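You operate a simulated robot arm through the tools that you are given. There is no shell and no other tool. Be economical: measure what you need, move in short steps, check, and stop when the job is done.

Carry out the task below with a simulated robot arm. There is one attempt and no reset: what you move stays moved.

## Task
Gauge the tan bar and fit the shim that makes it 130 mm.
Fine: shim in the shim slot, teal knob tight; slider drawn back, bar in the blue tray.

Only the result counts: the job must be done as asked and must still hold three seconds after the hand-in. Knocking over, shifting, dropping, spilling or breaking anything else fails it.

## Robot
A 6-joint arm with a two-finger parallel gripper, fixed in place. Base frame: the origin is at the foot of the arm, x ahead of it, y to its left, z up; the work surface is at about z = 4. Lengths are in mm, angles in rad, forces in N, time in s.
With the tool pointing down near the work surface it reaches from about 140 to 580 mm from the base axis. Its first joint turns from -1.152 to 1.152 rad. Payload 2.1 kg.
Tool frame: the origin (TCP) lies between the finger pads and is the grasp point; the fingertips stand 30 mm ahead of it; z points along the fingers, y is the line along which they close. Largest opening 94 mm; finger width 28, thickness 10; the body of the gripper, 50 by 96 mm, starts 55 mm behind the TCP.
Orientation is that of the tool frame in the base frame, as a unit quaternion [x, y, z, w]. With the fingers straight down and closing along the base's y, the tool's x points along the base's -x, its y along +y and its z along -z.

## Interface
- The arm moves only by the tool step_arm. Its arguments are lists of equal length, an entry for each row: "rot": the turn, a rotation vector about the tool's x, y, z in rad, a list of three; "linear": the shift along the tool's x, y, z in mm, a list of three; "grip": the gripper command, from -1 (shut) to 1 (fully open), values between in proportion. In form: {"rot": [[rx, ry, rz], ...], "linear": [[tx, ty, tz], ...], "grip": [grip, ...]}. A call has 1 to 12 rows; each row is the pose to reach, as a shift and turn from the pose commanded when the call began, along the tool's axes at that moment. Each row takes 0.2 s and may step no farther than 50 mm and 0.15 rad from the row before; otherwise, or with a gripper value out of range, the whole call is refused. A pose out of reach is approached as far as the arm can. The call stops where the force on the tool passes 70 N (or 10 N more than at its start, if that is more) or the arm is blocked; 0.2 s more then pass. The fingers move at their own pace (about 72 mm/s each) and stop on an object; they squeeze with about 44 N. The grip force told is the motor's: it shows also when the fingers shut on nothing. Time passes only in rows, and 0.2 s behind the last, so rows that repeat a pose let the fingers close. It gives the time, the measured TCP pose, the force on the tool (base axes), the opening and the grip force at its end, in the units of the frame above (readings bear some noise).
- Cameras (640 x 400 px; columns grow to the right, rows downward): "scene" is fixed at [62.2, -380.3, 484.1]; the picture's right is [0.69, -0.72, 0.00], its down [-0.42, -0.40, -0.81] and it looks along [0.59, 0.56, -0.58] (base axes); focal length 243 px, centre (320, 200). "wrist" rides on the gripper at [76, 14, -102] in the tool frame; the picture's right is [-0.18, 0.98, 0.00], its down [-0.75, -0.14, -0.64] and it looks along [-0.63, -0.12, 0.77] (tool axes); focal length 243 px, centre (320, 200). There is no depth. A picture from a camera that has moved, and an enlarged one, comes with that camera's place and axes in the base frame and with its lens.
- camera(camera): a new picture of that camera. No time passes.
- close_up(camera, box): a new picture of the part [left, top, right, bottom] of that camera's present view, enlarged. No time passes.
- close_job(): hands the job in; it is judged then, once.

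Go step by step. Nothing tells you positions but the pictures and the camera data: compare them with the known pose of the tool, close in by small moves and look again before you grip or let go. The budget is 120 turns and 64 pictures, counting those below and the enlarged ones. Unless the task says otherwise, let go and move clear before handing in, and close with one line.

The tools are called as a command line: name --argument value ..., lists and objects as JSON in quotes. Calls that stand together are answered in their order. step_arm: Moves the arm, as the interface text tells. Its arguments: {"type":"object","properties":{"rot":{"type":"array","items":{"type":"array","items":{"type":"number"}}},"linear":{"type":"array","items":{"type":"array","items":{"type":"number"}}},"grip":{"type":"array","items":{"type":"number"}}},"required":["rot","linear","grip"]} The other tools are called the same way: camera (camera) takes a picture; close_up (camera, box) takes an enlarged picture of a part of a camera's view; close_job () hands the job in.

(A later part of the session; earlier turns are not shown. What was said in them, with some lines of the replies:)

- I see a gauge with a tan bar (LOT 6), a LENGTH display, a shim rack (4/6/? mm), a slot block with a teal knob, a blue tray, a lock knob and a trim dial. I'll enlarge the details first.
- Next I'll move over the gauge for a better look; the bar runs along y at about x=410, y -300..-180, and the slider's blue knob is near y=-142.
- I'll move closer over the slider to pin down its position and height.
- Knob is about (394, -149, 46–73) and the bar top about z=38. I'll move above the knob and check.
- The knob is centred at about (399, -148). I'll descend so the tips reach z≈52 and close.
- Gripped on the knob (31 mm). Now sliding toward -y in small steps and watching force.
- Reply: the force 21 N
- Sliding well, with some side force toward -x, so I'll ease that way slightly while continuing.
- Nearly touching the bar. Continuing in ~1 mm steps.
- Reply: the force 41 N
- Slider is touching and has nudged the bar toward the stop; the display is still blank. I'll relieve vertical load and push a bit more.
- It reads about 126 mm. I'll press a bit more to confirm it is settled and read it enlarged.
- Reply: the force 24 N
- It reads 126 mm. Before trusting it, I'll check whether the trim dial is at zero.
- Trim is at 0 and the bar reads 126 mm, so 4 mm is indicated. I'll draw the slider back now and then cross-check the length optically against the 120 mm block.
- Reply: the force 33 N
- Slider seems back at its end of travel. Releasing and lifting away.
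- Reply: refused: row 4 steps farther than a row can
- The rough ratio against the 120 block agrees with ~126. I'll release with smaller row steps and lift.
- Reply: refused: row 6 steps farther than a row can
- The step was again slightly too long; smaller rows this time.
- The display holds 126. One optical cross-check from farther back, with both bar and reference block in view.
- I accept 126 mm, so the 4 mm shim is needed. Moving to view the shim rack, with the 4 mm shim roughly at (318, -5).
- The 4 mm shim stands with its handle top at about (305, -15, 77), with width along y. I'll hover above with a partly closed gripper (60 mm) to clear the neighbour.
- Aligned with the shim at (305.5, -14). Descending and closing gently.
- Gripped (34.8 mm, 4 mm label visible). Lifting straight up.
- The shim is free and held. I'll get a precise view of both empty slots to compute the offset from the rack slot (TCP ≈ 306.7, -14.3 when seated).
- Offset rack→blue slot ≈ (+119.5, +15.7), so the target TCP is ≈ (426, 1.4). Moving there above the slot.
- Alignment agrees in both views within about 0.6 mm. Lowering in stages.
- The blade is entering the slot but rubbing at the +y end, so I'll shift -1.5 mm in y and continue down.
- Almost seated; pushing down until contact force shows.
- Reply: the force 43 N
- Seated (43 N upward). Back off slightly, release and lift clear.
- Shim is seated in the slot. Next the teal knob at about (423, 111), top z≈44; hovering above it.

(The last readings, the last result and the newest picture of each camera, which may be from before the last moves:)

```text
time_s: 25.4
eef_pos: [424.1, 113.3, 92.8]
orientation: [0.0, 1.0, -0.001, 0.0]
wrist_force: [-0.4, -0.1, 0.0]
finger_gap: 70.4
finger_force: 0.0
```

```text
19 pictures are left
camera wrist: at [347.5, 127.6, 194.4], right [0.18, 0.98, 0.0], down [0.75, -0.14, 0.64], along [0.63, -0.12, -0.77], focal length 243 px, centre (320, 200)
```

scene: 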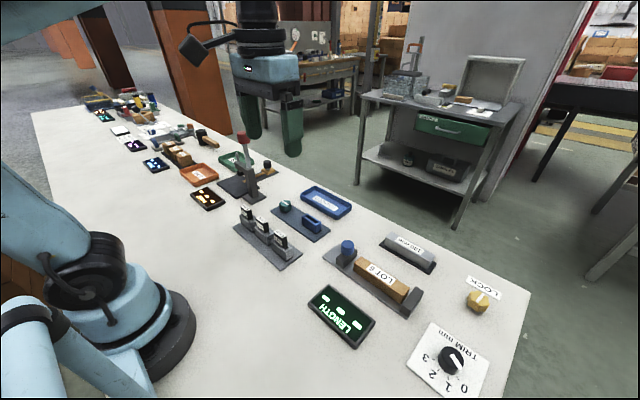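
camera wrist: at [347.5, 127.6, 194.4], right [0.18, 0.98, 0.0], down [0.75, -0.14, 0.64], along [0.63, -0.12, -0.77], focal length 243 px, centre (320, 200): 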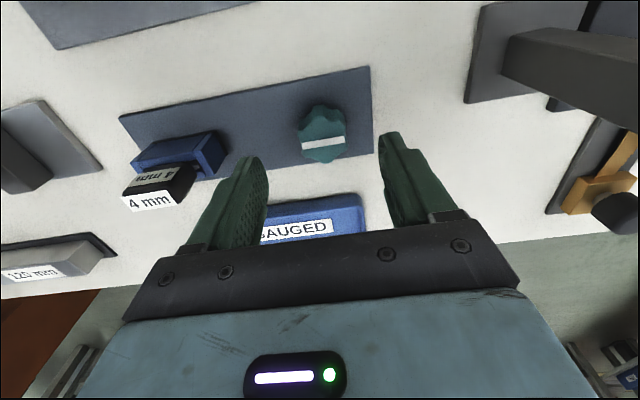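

Knob is at ≈(424.5, 115). Descending and gripping it.

step_arm --rot '[[0, 0, 0], [0, 0, 0], [0, 0, 0], [0, 0, 0], [0, 0, 0]]' --linear '[[0, 2, 15], [0, 2, 34], [0, 2, 34], [0, 2, 34], [0, 2, 34]]' --grip '[0.5, 0.5, -0.2, -1, -1]'

camera --camera "wrist"

```text
time_s: 26.6
eef_pos: [424.3, 115.7, 58.2]
orientation: [-0.001, 1.0, 0.0, 0.001]
wrist_force: [2.4, 5.5, -8.3]
finger_gap: 37.5
finger_force: 44.5
```

```text
18 pictures are left
camera wrist: at [348.5, 129.5, 159.8], right [0.18, 0.98, 0.0], down [0.75, -0.14, 0.64], along [0.63, -0.12, -0.77], focal length 243 px, centre (320, 200)
```

wrist: 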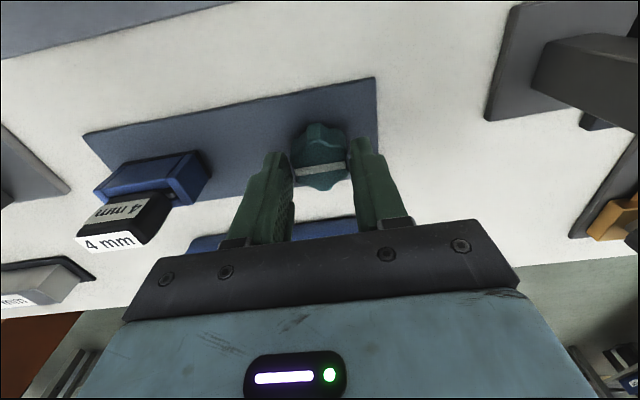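

Gripped at 37.5 mm. Turning clockwise (seen from above) in small rows.

step_arm --rot '[[0, 0, 0.14], [0, 0, 0.28], [0, 0, 0.42], [0, 0, 0.56], [0, 0, 0.7], [0, 0, 0.84], [0, 0, 0.98], [0, 0, 1.12]]' --linear '[[0, 0, 0], [0, 0, 0], [0, 0, 0], [0, 0, 0], [0, 0, 0], [0, 0, 0], [0, 0, 0], [0, 0, 0]]' --grip '[-1, -1, -1, -1, -1, -1, -1, -1]'

close_up --camera "scene" --box '[235, 150, 345, 230]'

```text
time_s: 28.4
eef_pos: [423.5, 115.1, 56.9]
orientation: [0.532, 0.847, 0.003, 0.002]
wrist_force: [17.3, 22.5, 2.3]
finger_gap: 37.6
finger_force: 44.7
```

```text
5.00 times, centred on (290, 190) of scene
camera zoom: at [62.2, -380.3, 484.1], right [0.69, -0.72, 0.0], down [-0.42, -0.4, -0.81], along [0.59, 0.56, -0.58], focal length 1214 px, centre (470, 250)
```

zoom: 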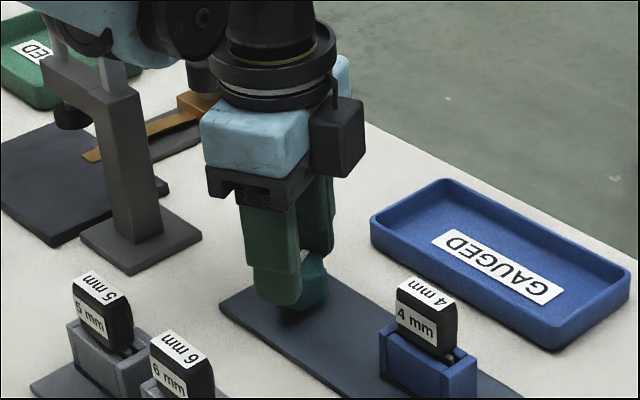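

The quaternion shows a 1.12 rad clockwise turn with no stop yet. I'll check with the wrist view.

camera --camera "wrist"

```text
16 pictures are left
camera wrist: at [404.2, 190.3, 159.9], right [0.97, 0.26, 0.01], down [0.2, -0.74, 0.64], along [0.17, -0.62, -0.77], focal length 243 px, centre (320, 200)
```

wrist: 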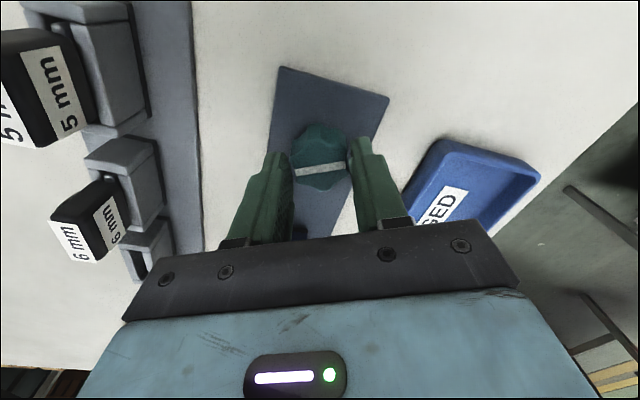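

The knob turned with the gripper, clockwise. Continuing.

step_arm --rot '[[0, 0, 0.14], [0, 0, 0.28], [0, 0, 0.42], [0, 0, 0.56], [0, 0, 0.7], [0, 0, 0.84]]' --linear '[[0, 0, 0], [0, 0, 0], [0, 0, 0], [0, 0, 0], [0, 0, 0], [0, 0, 0]]' --grip '[-1, -1, -1, -1, -1, -1]'

camera --camera "wrist"

```text
time_s: 29.8
eef_pos: [423.0, 111.7, 58.4]
orientation: [0.832, 0.555, -0.001, 0.002]
wrist_force: [5.2, -0.5, -4.4]
finger_gap: 37.1
finger_force: 45.0
```

```text
15 pictures are left
camera wrist: at [466.3, 177.4, 159.6], right [0.84, -0.55, 0.0], down [-0.42, -0.64, 0.64], along [-0.35, -0.54, -0.76], focal length 243 px, centre (320, 200)
```

wrist: 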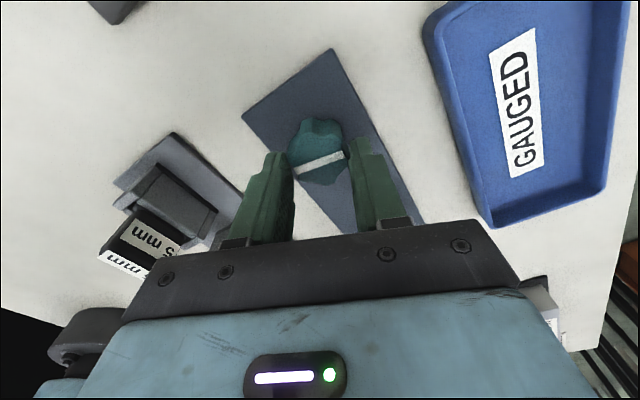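

The stripe now lags the gripper by about 0.3 rad, suggesting the knob hit its stop. A bit more turning will confirm.

step_arm --rot '[[0, 0, 0.12], [0, 0, 0.24], [0, 0, 0.24]]' --linear '[[0, 0, 0], [0, 0, 0], [0, 0, 0]]' --grip '[-1, -1, -1]'

camera --camera "wrist"

```text
time_s: 30.6
eef_pos: [422.8, 113.1, 57.1]
orientation: [0.892, 0.453, 0.001, 0.001]
wrist_force: [10.3, -2.7, 2.1]
finger_gap: 37.3
finger_force: 45.3
```

```text
14 pictures are left
camera wrist: at [480.3, 166.8, 160.0], right [0.69, -0.73, 0.0], down [-0.56, -0.53, 0.64], along [-0.47, -0.44, -0.77], focal length 243 px, centre (320, 200)
```

wrist: 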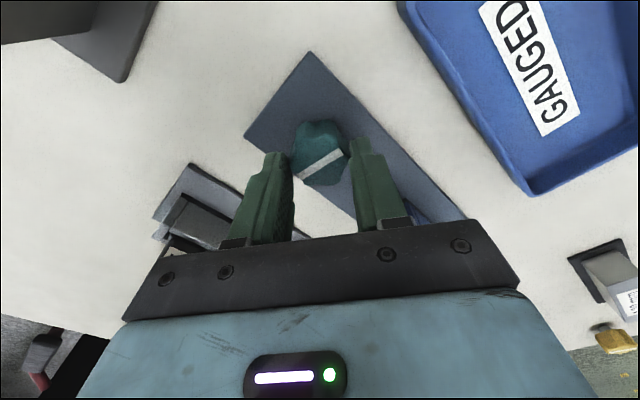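

The stripe stays put while the gripper turns, so the knob is hard against its stop and tight. Releasing, lifting, and turning to π/2 so the fingers close along x for the bar.

step_arm --rot '[[0, 0, 0], [0, 0, 0], [0, 0, 0], [0, 0, 0], [0, 0, 0], [0, 0, -0.13], [0, 0, -0.26], [0, 0, -0.39], [0, 0, -0.52], [0, 0, -0.629], [0, 0, -0.629]]' --linear '[[0, 0, 0], [0, 0, 0], [0, 0, -30], [0, 0, -70], [0, 0, -110], [0, 0, -130], [0, 0, -130], [0, 0, -130], [0, 0, -130], [0, 0, -130], [0, 0, -130]]' --grip '[0, 0.28, 0.28, 0.28, 0.28, 0.28, 0.28, 0.28, 0.28, 0.28, 0.28]'

close_up --camera "scene" --box '[255, 165, 375, 245]'

```text
time_s: 33.0
eef_pos: [424.1, 113.5, 186.6]
orientation: [0.706, 0.708, 0.0, 0.0]
wrist_force: [0.8, 0.4, -0.4]
finger_gap: 60.3
finger_force: 0.0
```

```text
5.00 times, centred on (315, 205) of scene
camera zoom: at [62.2, -380.3, 484.1], right [0.69, -0.72, 0.0], down [-0.42, -0.4, -0.81], along [0.59, 0.56, -0.58], focal length 1214 px, centre (345, 175)
```

zoom: 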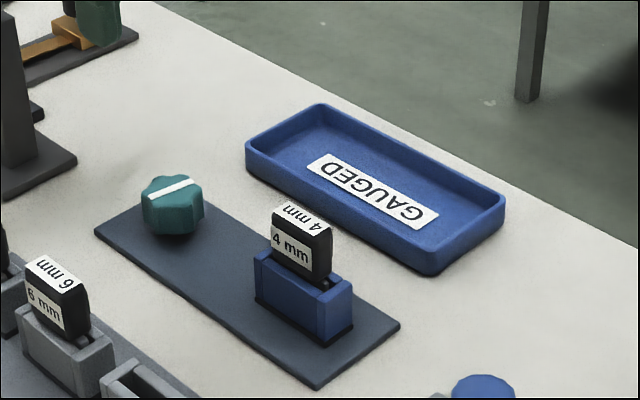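

Knob stripe is turned and the shim still seated. Moving over the bar at about (400, -248).

step_arm --rot '[[0, 0, 0], [0, 0, 0], [0, 0, 0], [0, 0, 0], [0, 0, 0], [0, 0, 0], [0, 0, 0], [0, 0, 0], [0, 0, 0], [0, 0, 0]]' --linear '[[-40, -3, 0], [-80, -6, 0], [-120, -9, 0], [-160, -12, 0], [-200, -15, 0], [-240, -18, 0], [-280, -21, 0], [-320, -24, 10], [-361, -24, 35], [-361, -24, 35]]' --grip '[0.28, 0.28, 0.28, 0.28, 0.28, 0.28, 0.28, 0.28, 0.28, 0.28]'

camera --camera "wrist"

```text
time_s: 35.2
eef_pos: [398.0, -246.9, 152.0]
orientation: [0.708, 0.707, 0.0, 0.0]
wrist_force: [-0.2, 0.3, 0.7]
finger_gap: 60.4
finger_force: 0.1
```

```text
12 pictures are left
camera wrist: at [413.4, -170.4, 254.4], right [0.98, -0.18, 0.0], down [-0.14, -0.75, 0.64], along [-0.12, -0.63, -0.77], focal length 243 px, centre (320, 200)
```

wrist: 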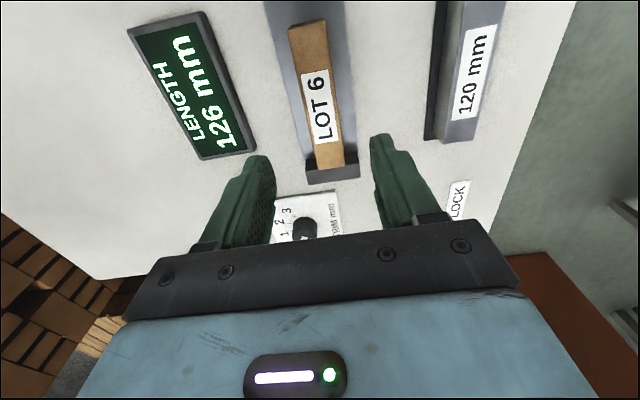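

Bar centre is ≈(401.5, -247), between the fingers. Descending around it.

step_arm --rot '[[0, 0, 0], [0, 0, 0], [0, 0, 0], [0, 0, 0], [0, 0, 0]]' --linear '[[0, 3, 35], [0, 3, 65], [0, 3, 85], [0, 3, 100], [0, 3, 100]]' --grip '[0.28, 0.28, 0.28, 0.28, 0.28]'

close_up --camera "scene" --box '[320, 200, 460, 320]'

```text
time_s: 36.4
eef_pos: [402.5, -247.3, 54.0]
orientation: [0.707, 0.707, 0.0, 0.0]
wrist_force: [0.5, 0.7, -0.7]
finger_gap: 60.2
finger_force: 0.1
```

```text
3.33 times, centred on (390, 260) of scene
camera zoom: at [62.2, -380.3, 484.1], right [0.69, -0.72, 0.0], down [-0.42, -0.4, -0.81], along [0.59, 0.56, -0.58], focal length 809 px, centre (87, 0)
```

zoom: 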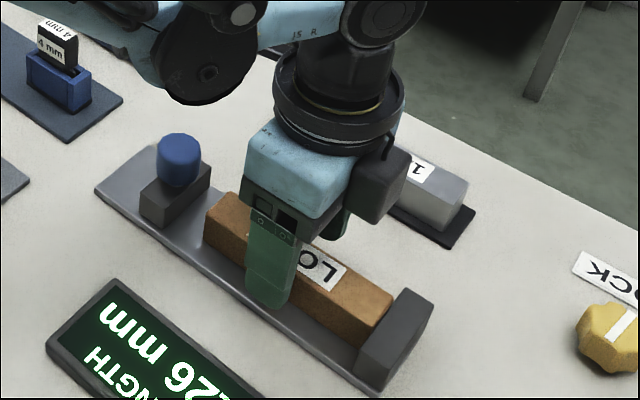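

Fingers straddle the bar. Lowering 5 mm more, closing, and lifting a little.

step_arm --rot '[[0, 0, 0], [0, 0, 0], [0, 0, 0], [0, 0, 0], [0, 0, 0], [0, 0, 0]]' --linear '[[0, 0, 5], [0, 0, 5], [0, 0, 5], [0, 0, 5], [0, 0, 5], [0, 0, 5]]' --grip '[0.28, 0, -0.5, -1, -1, -1]'

```text
time_s: 37.8
eef_pos: [402.0, -246.6, 49.7]
orientation: [0.707, 0.707, 0.0, 0.0]
wrist_force: [-0.2, -0.5, 0.9]
finger_gap: 29.0
finger_force: 43.7
```

Gripped at 29 mm. Lifting straight up, drawing slightly off the stop.

step_arm --rot '[[0, 0, 0], [0, 0, 0], [0, 0, 0], [0, 0, 0], [0, 0, 0], [0, 0, 0], [0, 0, 0]]' --linear '[[1, 0, 0], [2, 0, -10], [2, 0, -30], [2, 0, -60], [2, 0, -90], [2, 0, -110], [2, 0, -110]]' --grip '[-1, -1, -1, -1, -1, -1, -1]'

camera --camera "scene"

```text
time_s: 39.4
eef_pos: [401.3, -244.7, 157.1]
orientation: [0.707, 0.707, 0.001, 0.0]
wrist_force: [-0.5, 0.3, -1.5]
finger_gap: 29.0
finger_force: 43.9
```

```text
10 pictures are left
```

scene: 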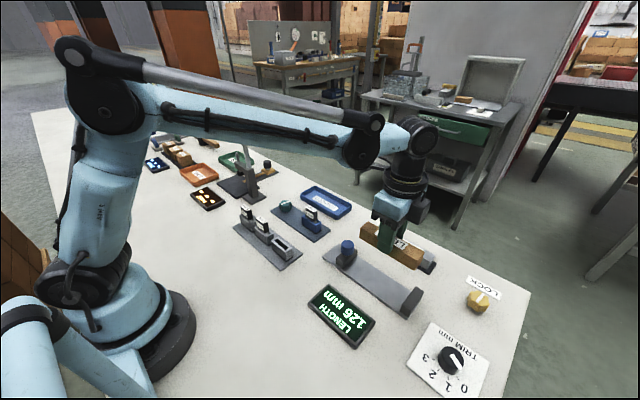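

Bar is held level. Carrying it to above the GAUGED tray, centre ≈ (540, 52).

step_arm --rot '[[0, 0, 0], [0, 0, 0], [0, 0, 0], [0, 0, 0], [0, 0, 0], [0, 0, 0], [0, 0, 0], [0, 0, 0], [0, 0, 0]]' --linear '[[37, 17, 0], [74, 34, 0], [111, 52, 0], [148, 69, 0], [185, 87, 0], [222, 104, 0], [259, 121, 0], [297, 138, 0], [297, 138, 0]]' --grip '[-1, -1, -1, -1, -1, -1, -1, -1, -1]'

camera --camera "wrist"

close_up --camera "scene" --box '[265, 130, 385, 240]'

```text
time_s: 41.4
eef_pos: [540.5, 52.1, 156.1]
orientation: [0.707, 0.707, -0.001, 0.001]
wrist_force: [0.3, -0.3, -1.8]
finger_gap: 28.8
finger_force: 44.3
```

```text
9 pictures are left
camera wrist: at [556.2, 129.0, 260.0], right [0.98, -0.18, 0.0], down [-0.14, -0.75, 0.64], along [-0.12, -0.63, -0.77], focal length 243 px, centre (320, 200)
```

wrist: 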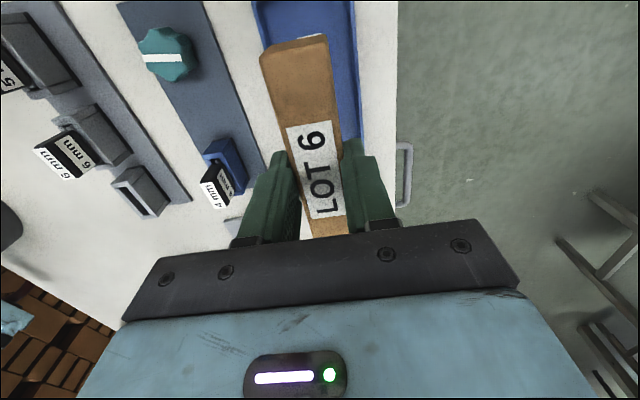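

```text
3.64 times, centred on (325, 185) of scene
camera zoom: at [62.3, -380.3, 484.1], right [0.69, -0.72, 0.0], down [-0.42, -0.4, -0.81], along [0.59, 0.56, -0.58], focal length 883 px, centre (302, 254)
```

zoom: 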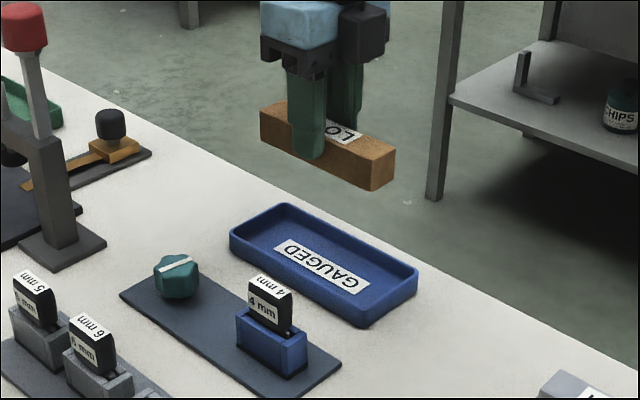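

Aligned over the tray (x≈540, y≈54). Lowering toward the tray.

step_arm --rot '[[0, 0, 0], [0, 0, 0], [0, 0, 0], [0, 0, 0], [0, 0, 0]]' --linear '[[2, 0, 30], [2, 0, 55], [2, 0, 75], [2, 0, 88], [2, 0, 88]]' --grip '[-1, -1, -1, -1, -1]'

close_up --camera "scene" --box '[285, 160, 365, 230]'

camera --camera "wrist"

```text
time_s: 42.6
eef_pos: [541.7, 54.1, 68.5]
orientation: [0.707, 0.707, 0.0, 0.0]
wrist_force: [-0.4, -0.7, 0.1]
finger_gap: 29.1
finger_force: 44.2
```

```text
5.71 times, centred on (325, 195) of scene
camera zoom: at [62.2, -380.3, 484.1], right [0.69, -0.72, 0.0], down [-0.42, -0.4, -0.81], along [0.59, 0.56, -0.58], focal length 1388 px, centre (291, 229)
```

zoom: 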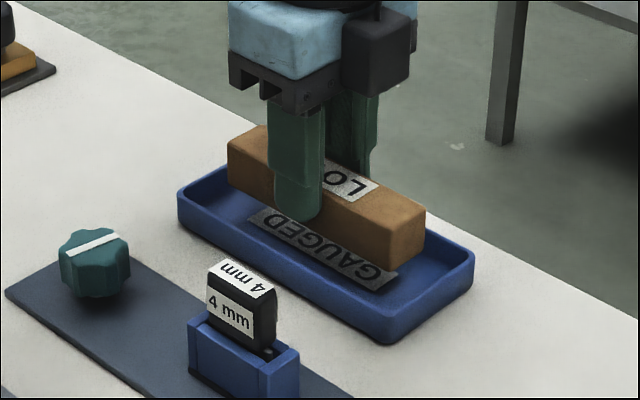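

```text
6 pictures are left
camera wrist: at [555.5, 130.2, 170.5], right [0.98, -0.18, 0.0], down [-0.14, -0.75, 0.64], along [-0.12, -0.63, -0.77], focal length 243 px, centre (320, 200)
```

wrist: 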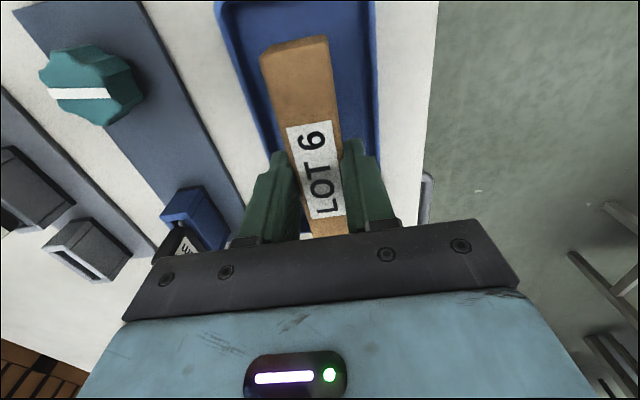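

The bar is over the tray interior with margin all around. Lowering to contact.

step_arm --rot '[[0, 0, 0], [0, 0, 0], [0, 0, 0], [0, 0, 0], [0, 0, 0], [0, 0, 0]]' --linear '[[0, 0, 6], [0, 0, 11], [0, 0, 15], [0, 0, 17], [0, 0, 19], [0, 0, 20.5]]' --grip '[-1, -1, -1, -1, -1, -1]'

```text
time_s: 44.0
eef_pos: [541.8, 54.0, 49.1]
orientation: [0.707, 0.707, -0.001, 0.0]
wrist_force: [0.9, 0.3, -1.5]
finger_gap: 29.2
finger_force: 44.5
```

Still no contact; continuing down in 1 mm steps.

step_arm --rot '[[0, 0, 0], [0, 0, 0], [0, 0, 0], [0, 0, 0]]' --linear '[[0, 0, 1], [0, 0, 2], [0, 0, 3], [0, 0, 3.5]]' --grip '[-1, -1, -1, -1]'

close_up --camera "scene" --box '[285, 160, 365, 230]'

```text
time_s: 45.0
eef_pos: [540.5, 53.5, 46.9]
orientation: [0.707, 0.707, 0.0, 0.0]
wrist_force: [-0.5, -0.5, -1.0]
finger_gap: 29.0
finger_force: 43.8
```

```text
5.71 times, centred on (325, 195) of scene
camera zoom: at [62.2, -380.3, 484.1], right [0.69, -0.72, 0.0], down [-0.42, -0.4, -0.81], along [0.59, 0.56, -0.58], focal length 1388 px, centre (291, 229)
```

zoom: 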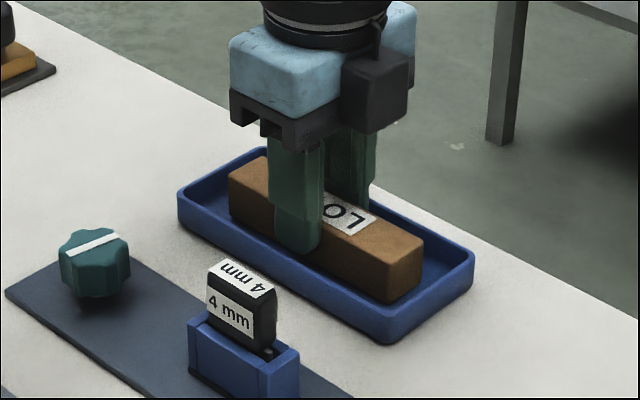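

Nearly on the floor of the tray and well centred; a few more 1 mm steps until force shows.

step_arm --rot '[[0, 0, 0], [0, 0, 0], [0, 0, 0], [0, 0, 0]]' --linear '[[0, 0, 1], [0, 0, 2], [0, 0, 3], [0, 0, 3]]' --grip '[-1, -1, -1, -1]'

```text
time_s: 46.0
eef_pos: [540.5, 53.3, 44.6]
orientation: [0.707, 0.707, 0.001, 0.001]
wrist_force: [3.7, -2.0, 42.7]
finger_gap: 29.1
finger_force: 43.7
```

Contact (43 N). Backing off slightly, opening just to ~38 mm to stay within the tray walls, and lifting.

step_arm --rot '[[0, 0, 0], [0, 0, 0], [0, 0, 0], [0, 0, 0], [0, 0, 0], [0, 0, 0], [0, 0, 0], [0, 0, 0]]' --linear '[[0, 0, -1.5], [0, 0, -1.5], [0, 0, -1.5], [0, 0, -15], [0, 0, -35], [0, 0, -70], [0, 0, -110], [0, -40, -130]]' --grip '[-0.19, -0.19, -0.19, -0.19, -0.19, -0.19, -0.19, -0.19]'

camera --camera "scene"

close_up --camera "scene" --box '[265, 165, 385, 255]'

```text
time_s: 47.8
eef_pos: [500.5, 55.3, 173.2]
orientation: [0.707, 0.707, 0.0, 0.001]
wrist_force: [0.5, -1.0, 0.6]
finger_gap: 38.3
finger_force: 0.0
```

```text
4 pictures are left
```

scene: 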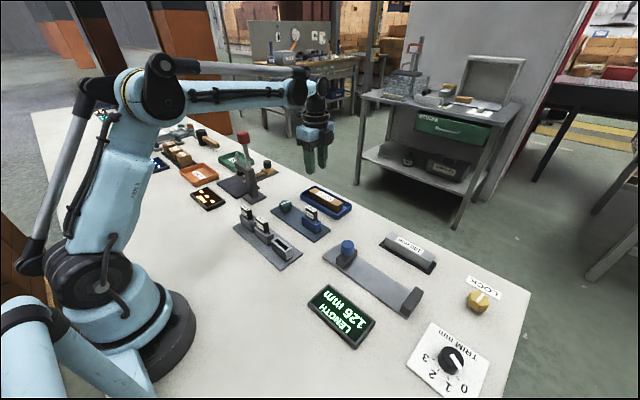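

```text
4.44 times, centred on (325, 210) of scene
camera zoom: at [62.3, -380.3, 484.1], right [0.69, -0.72, 0.0], down [-0.42, -0.4, -0.81], along [0.59, 0.56, -0.58], focal length 1079 px, centre (298, 156)
```

zoom: 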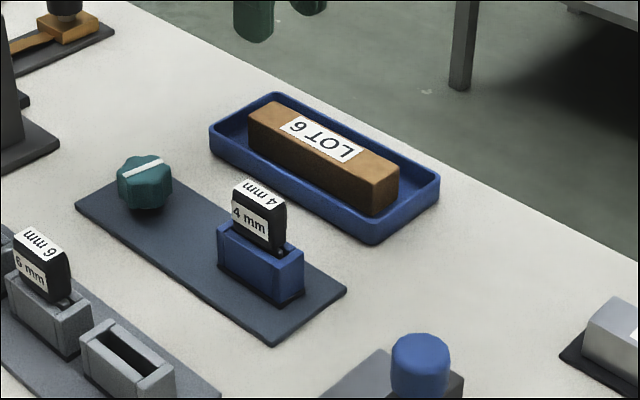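

Everything is in place: the 4 mm shim is seated, the knob is at its stop, the slider is back, and the bar lies in the blue tray with the arm clear. Handing in.

close_job

```text
The job is handed in.
```

I handed the job in with the 4 mm shim fitted: the tan bar gauged 126 mm, so 4 mm makes it 130. The shim is in its slot, the teal knob is turned clockwise to its stop, the slider is drawn back and the bar is in the blue tray. I didn't run the 120 mm block through the gauge to check the reading; the trim dial was at 0 and a rough check from the pictures fitted 126.
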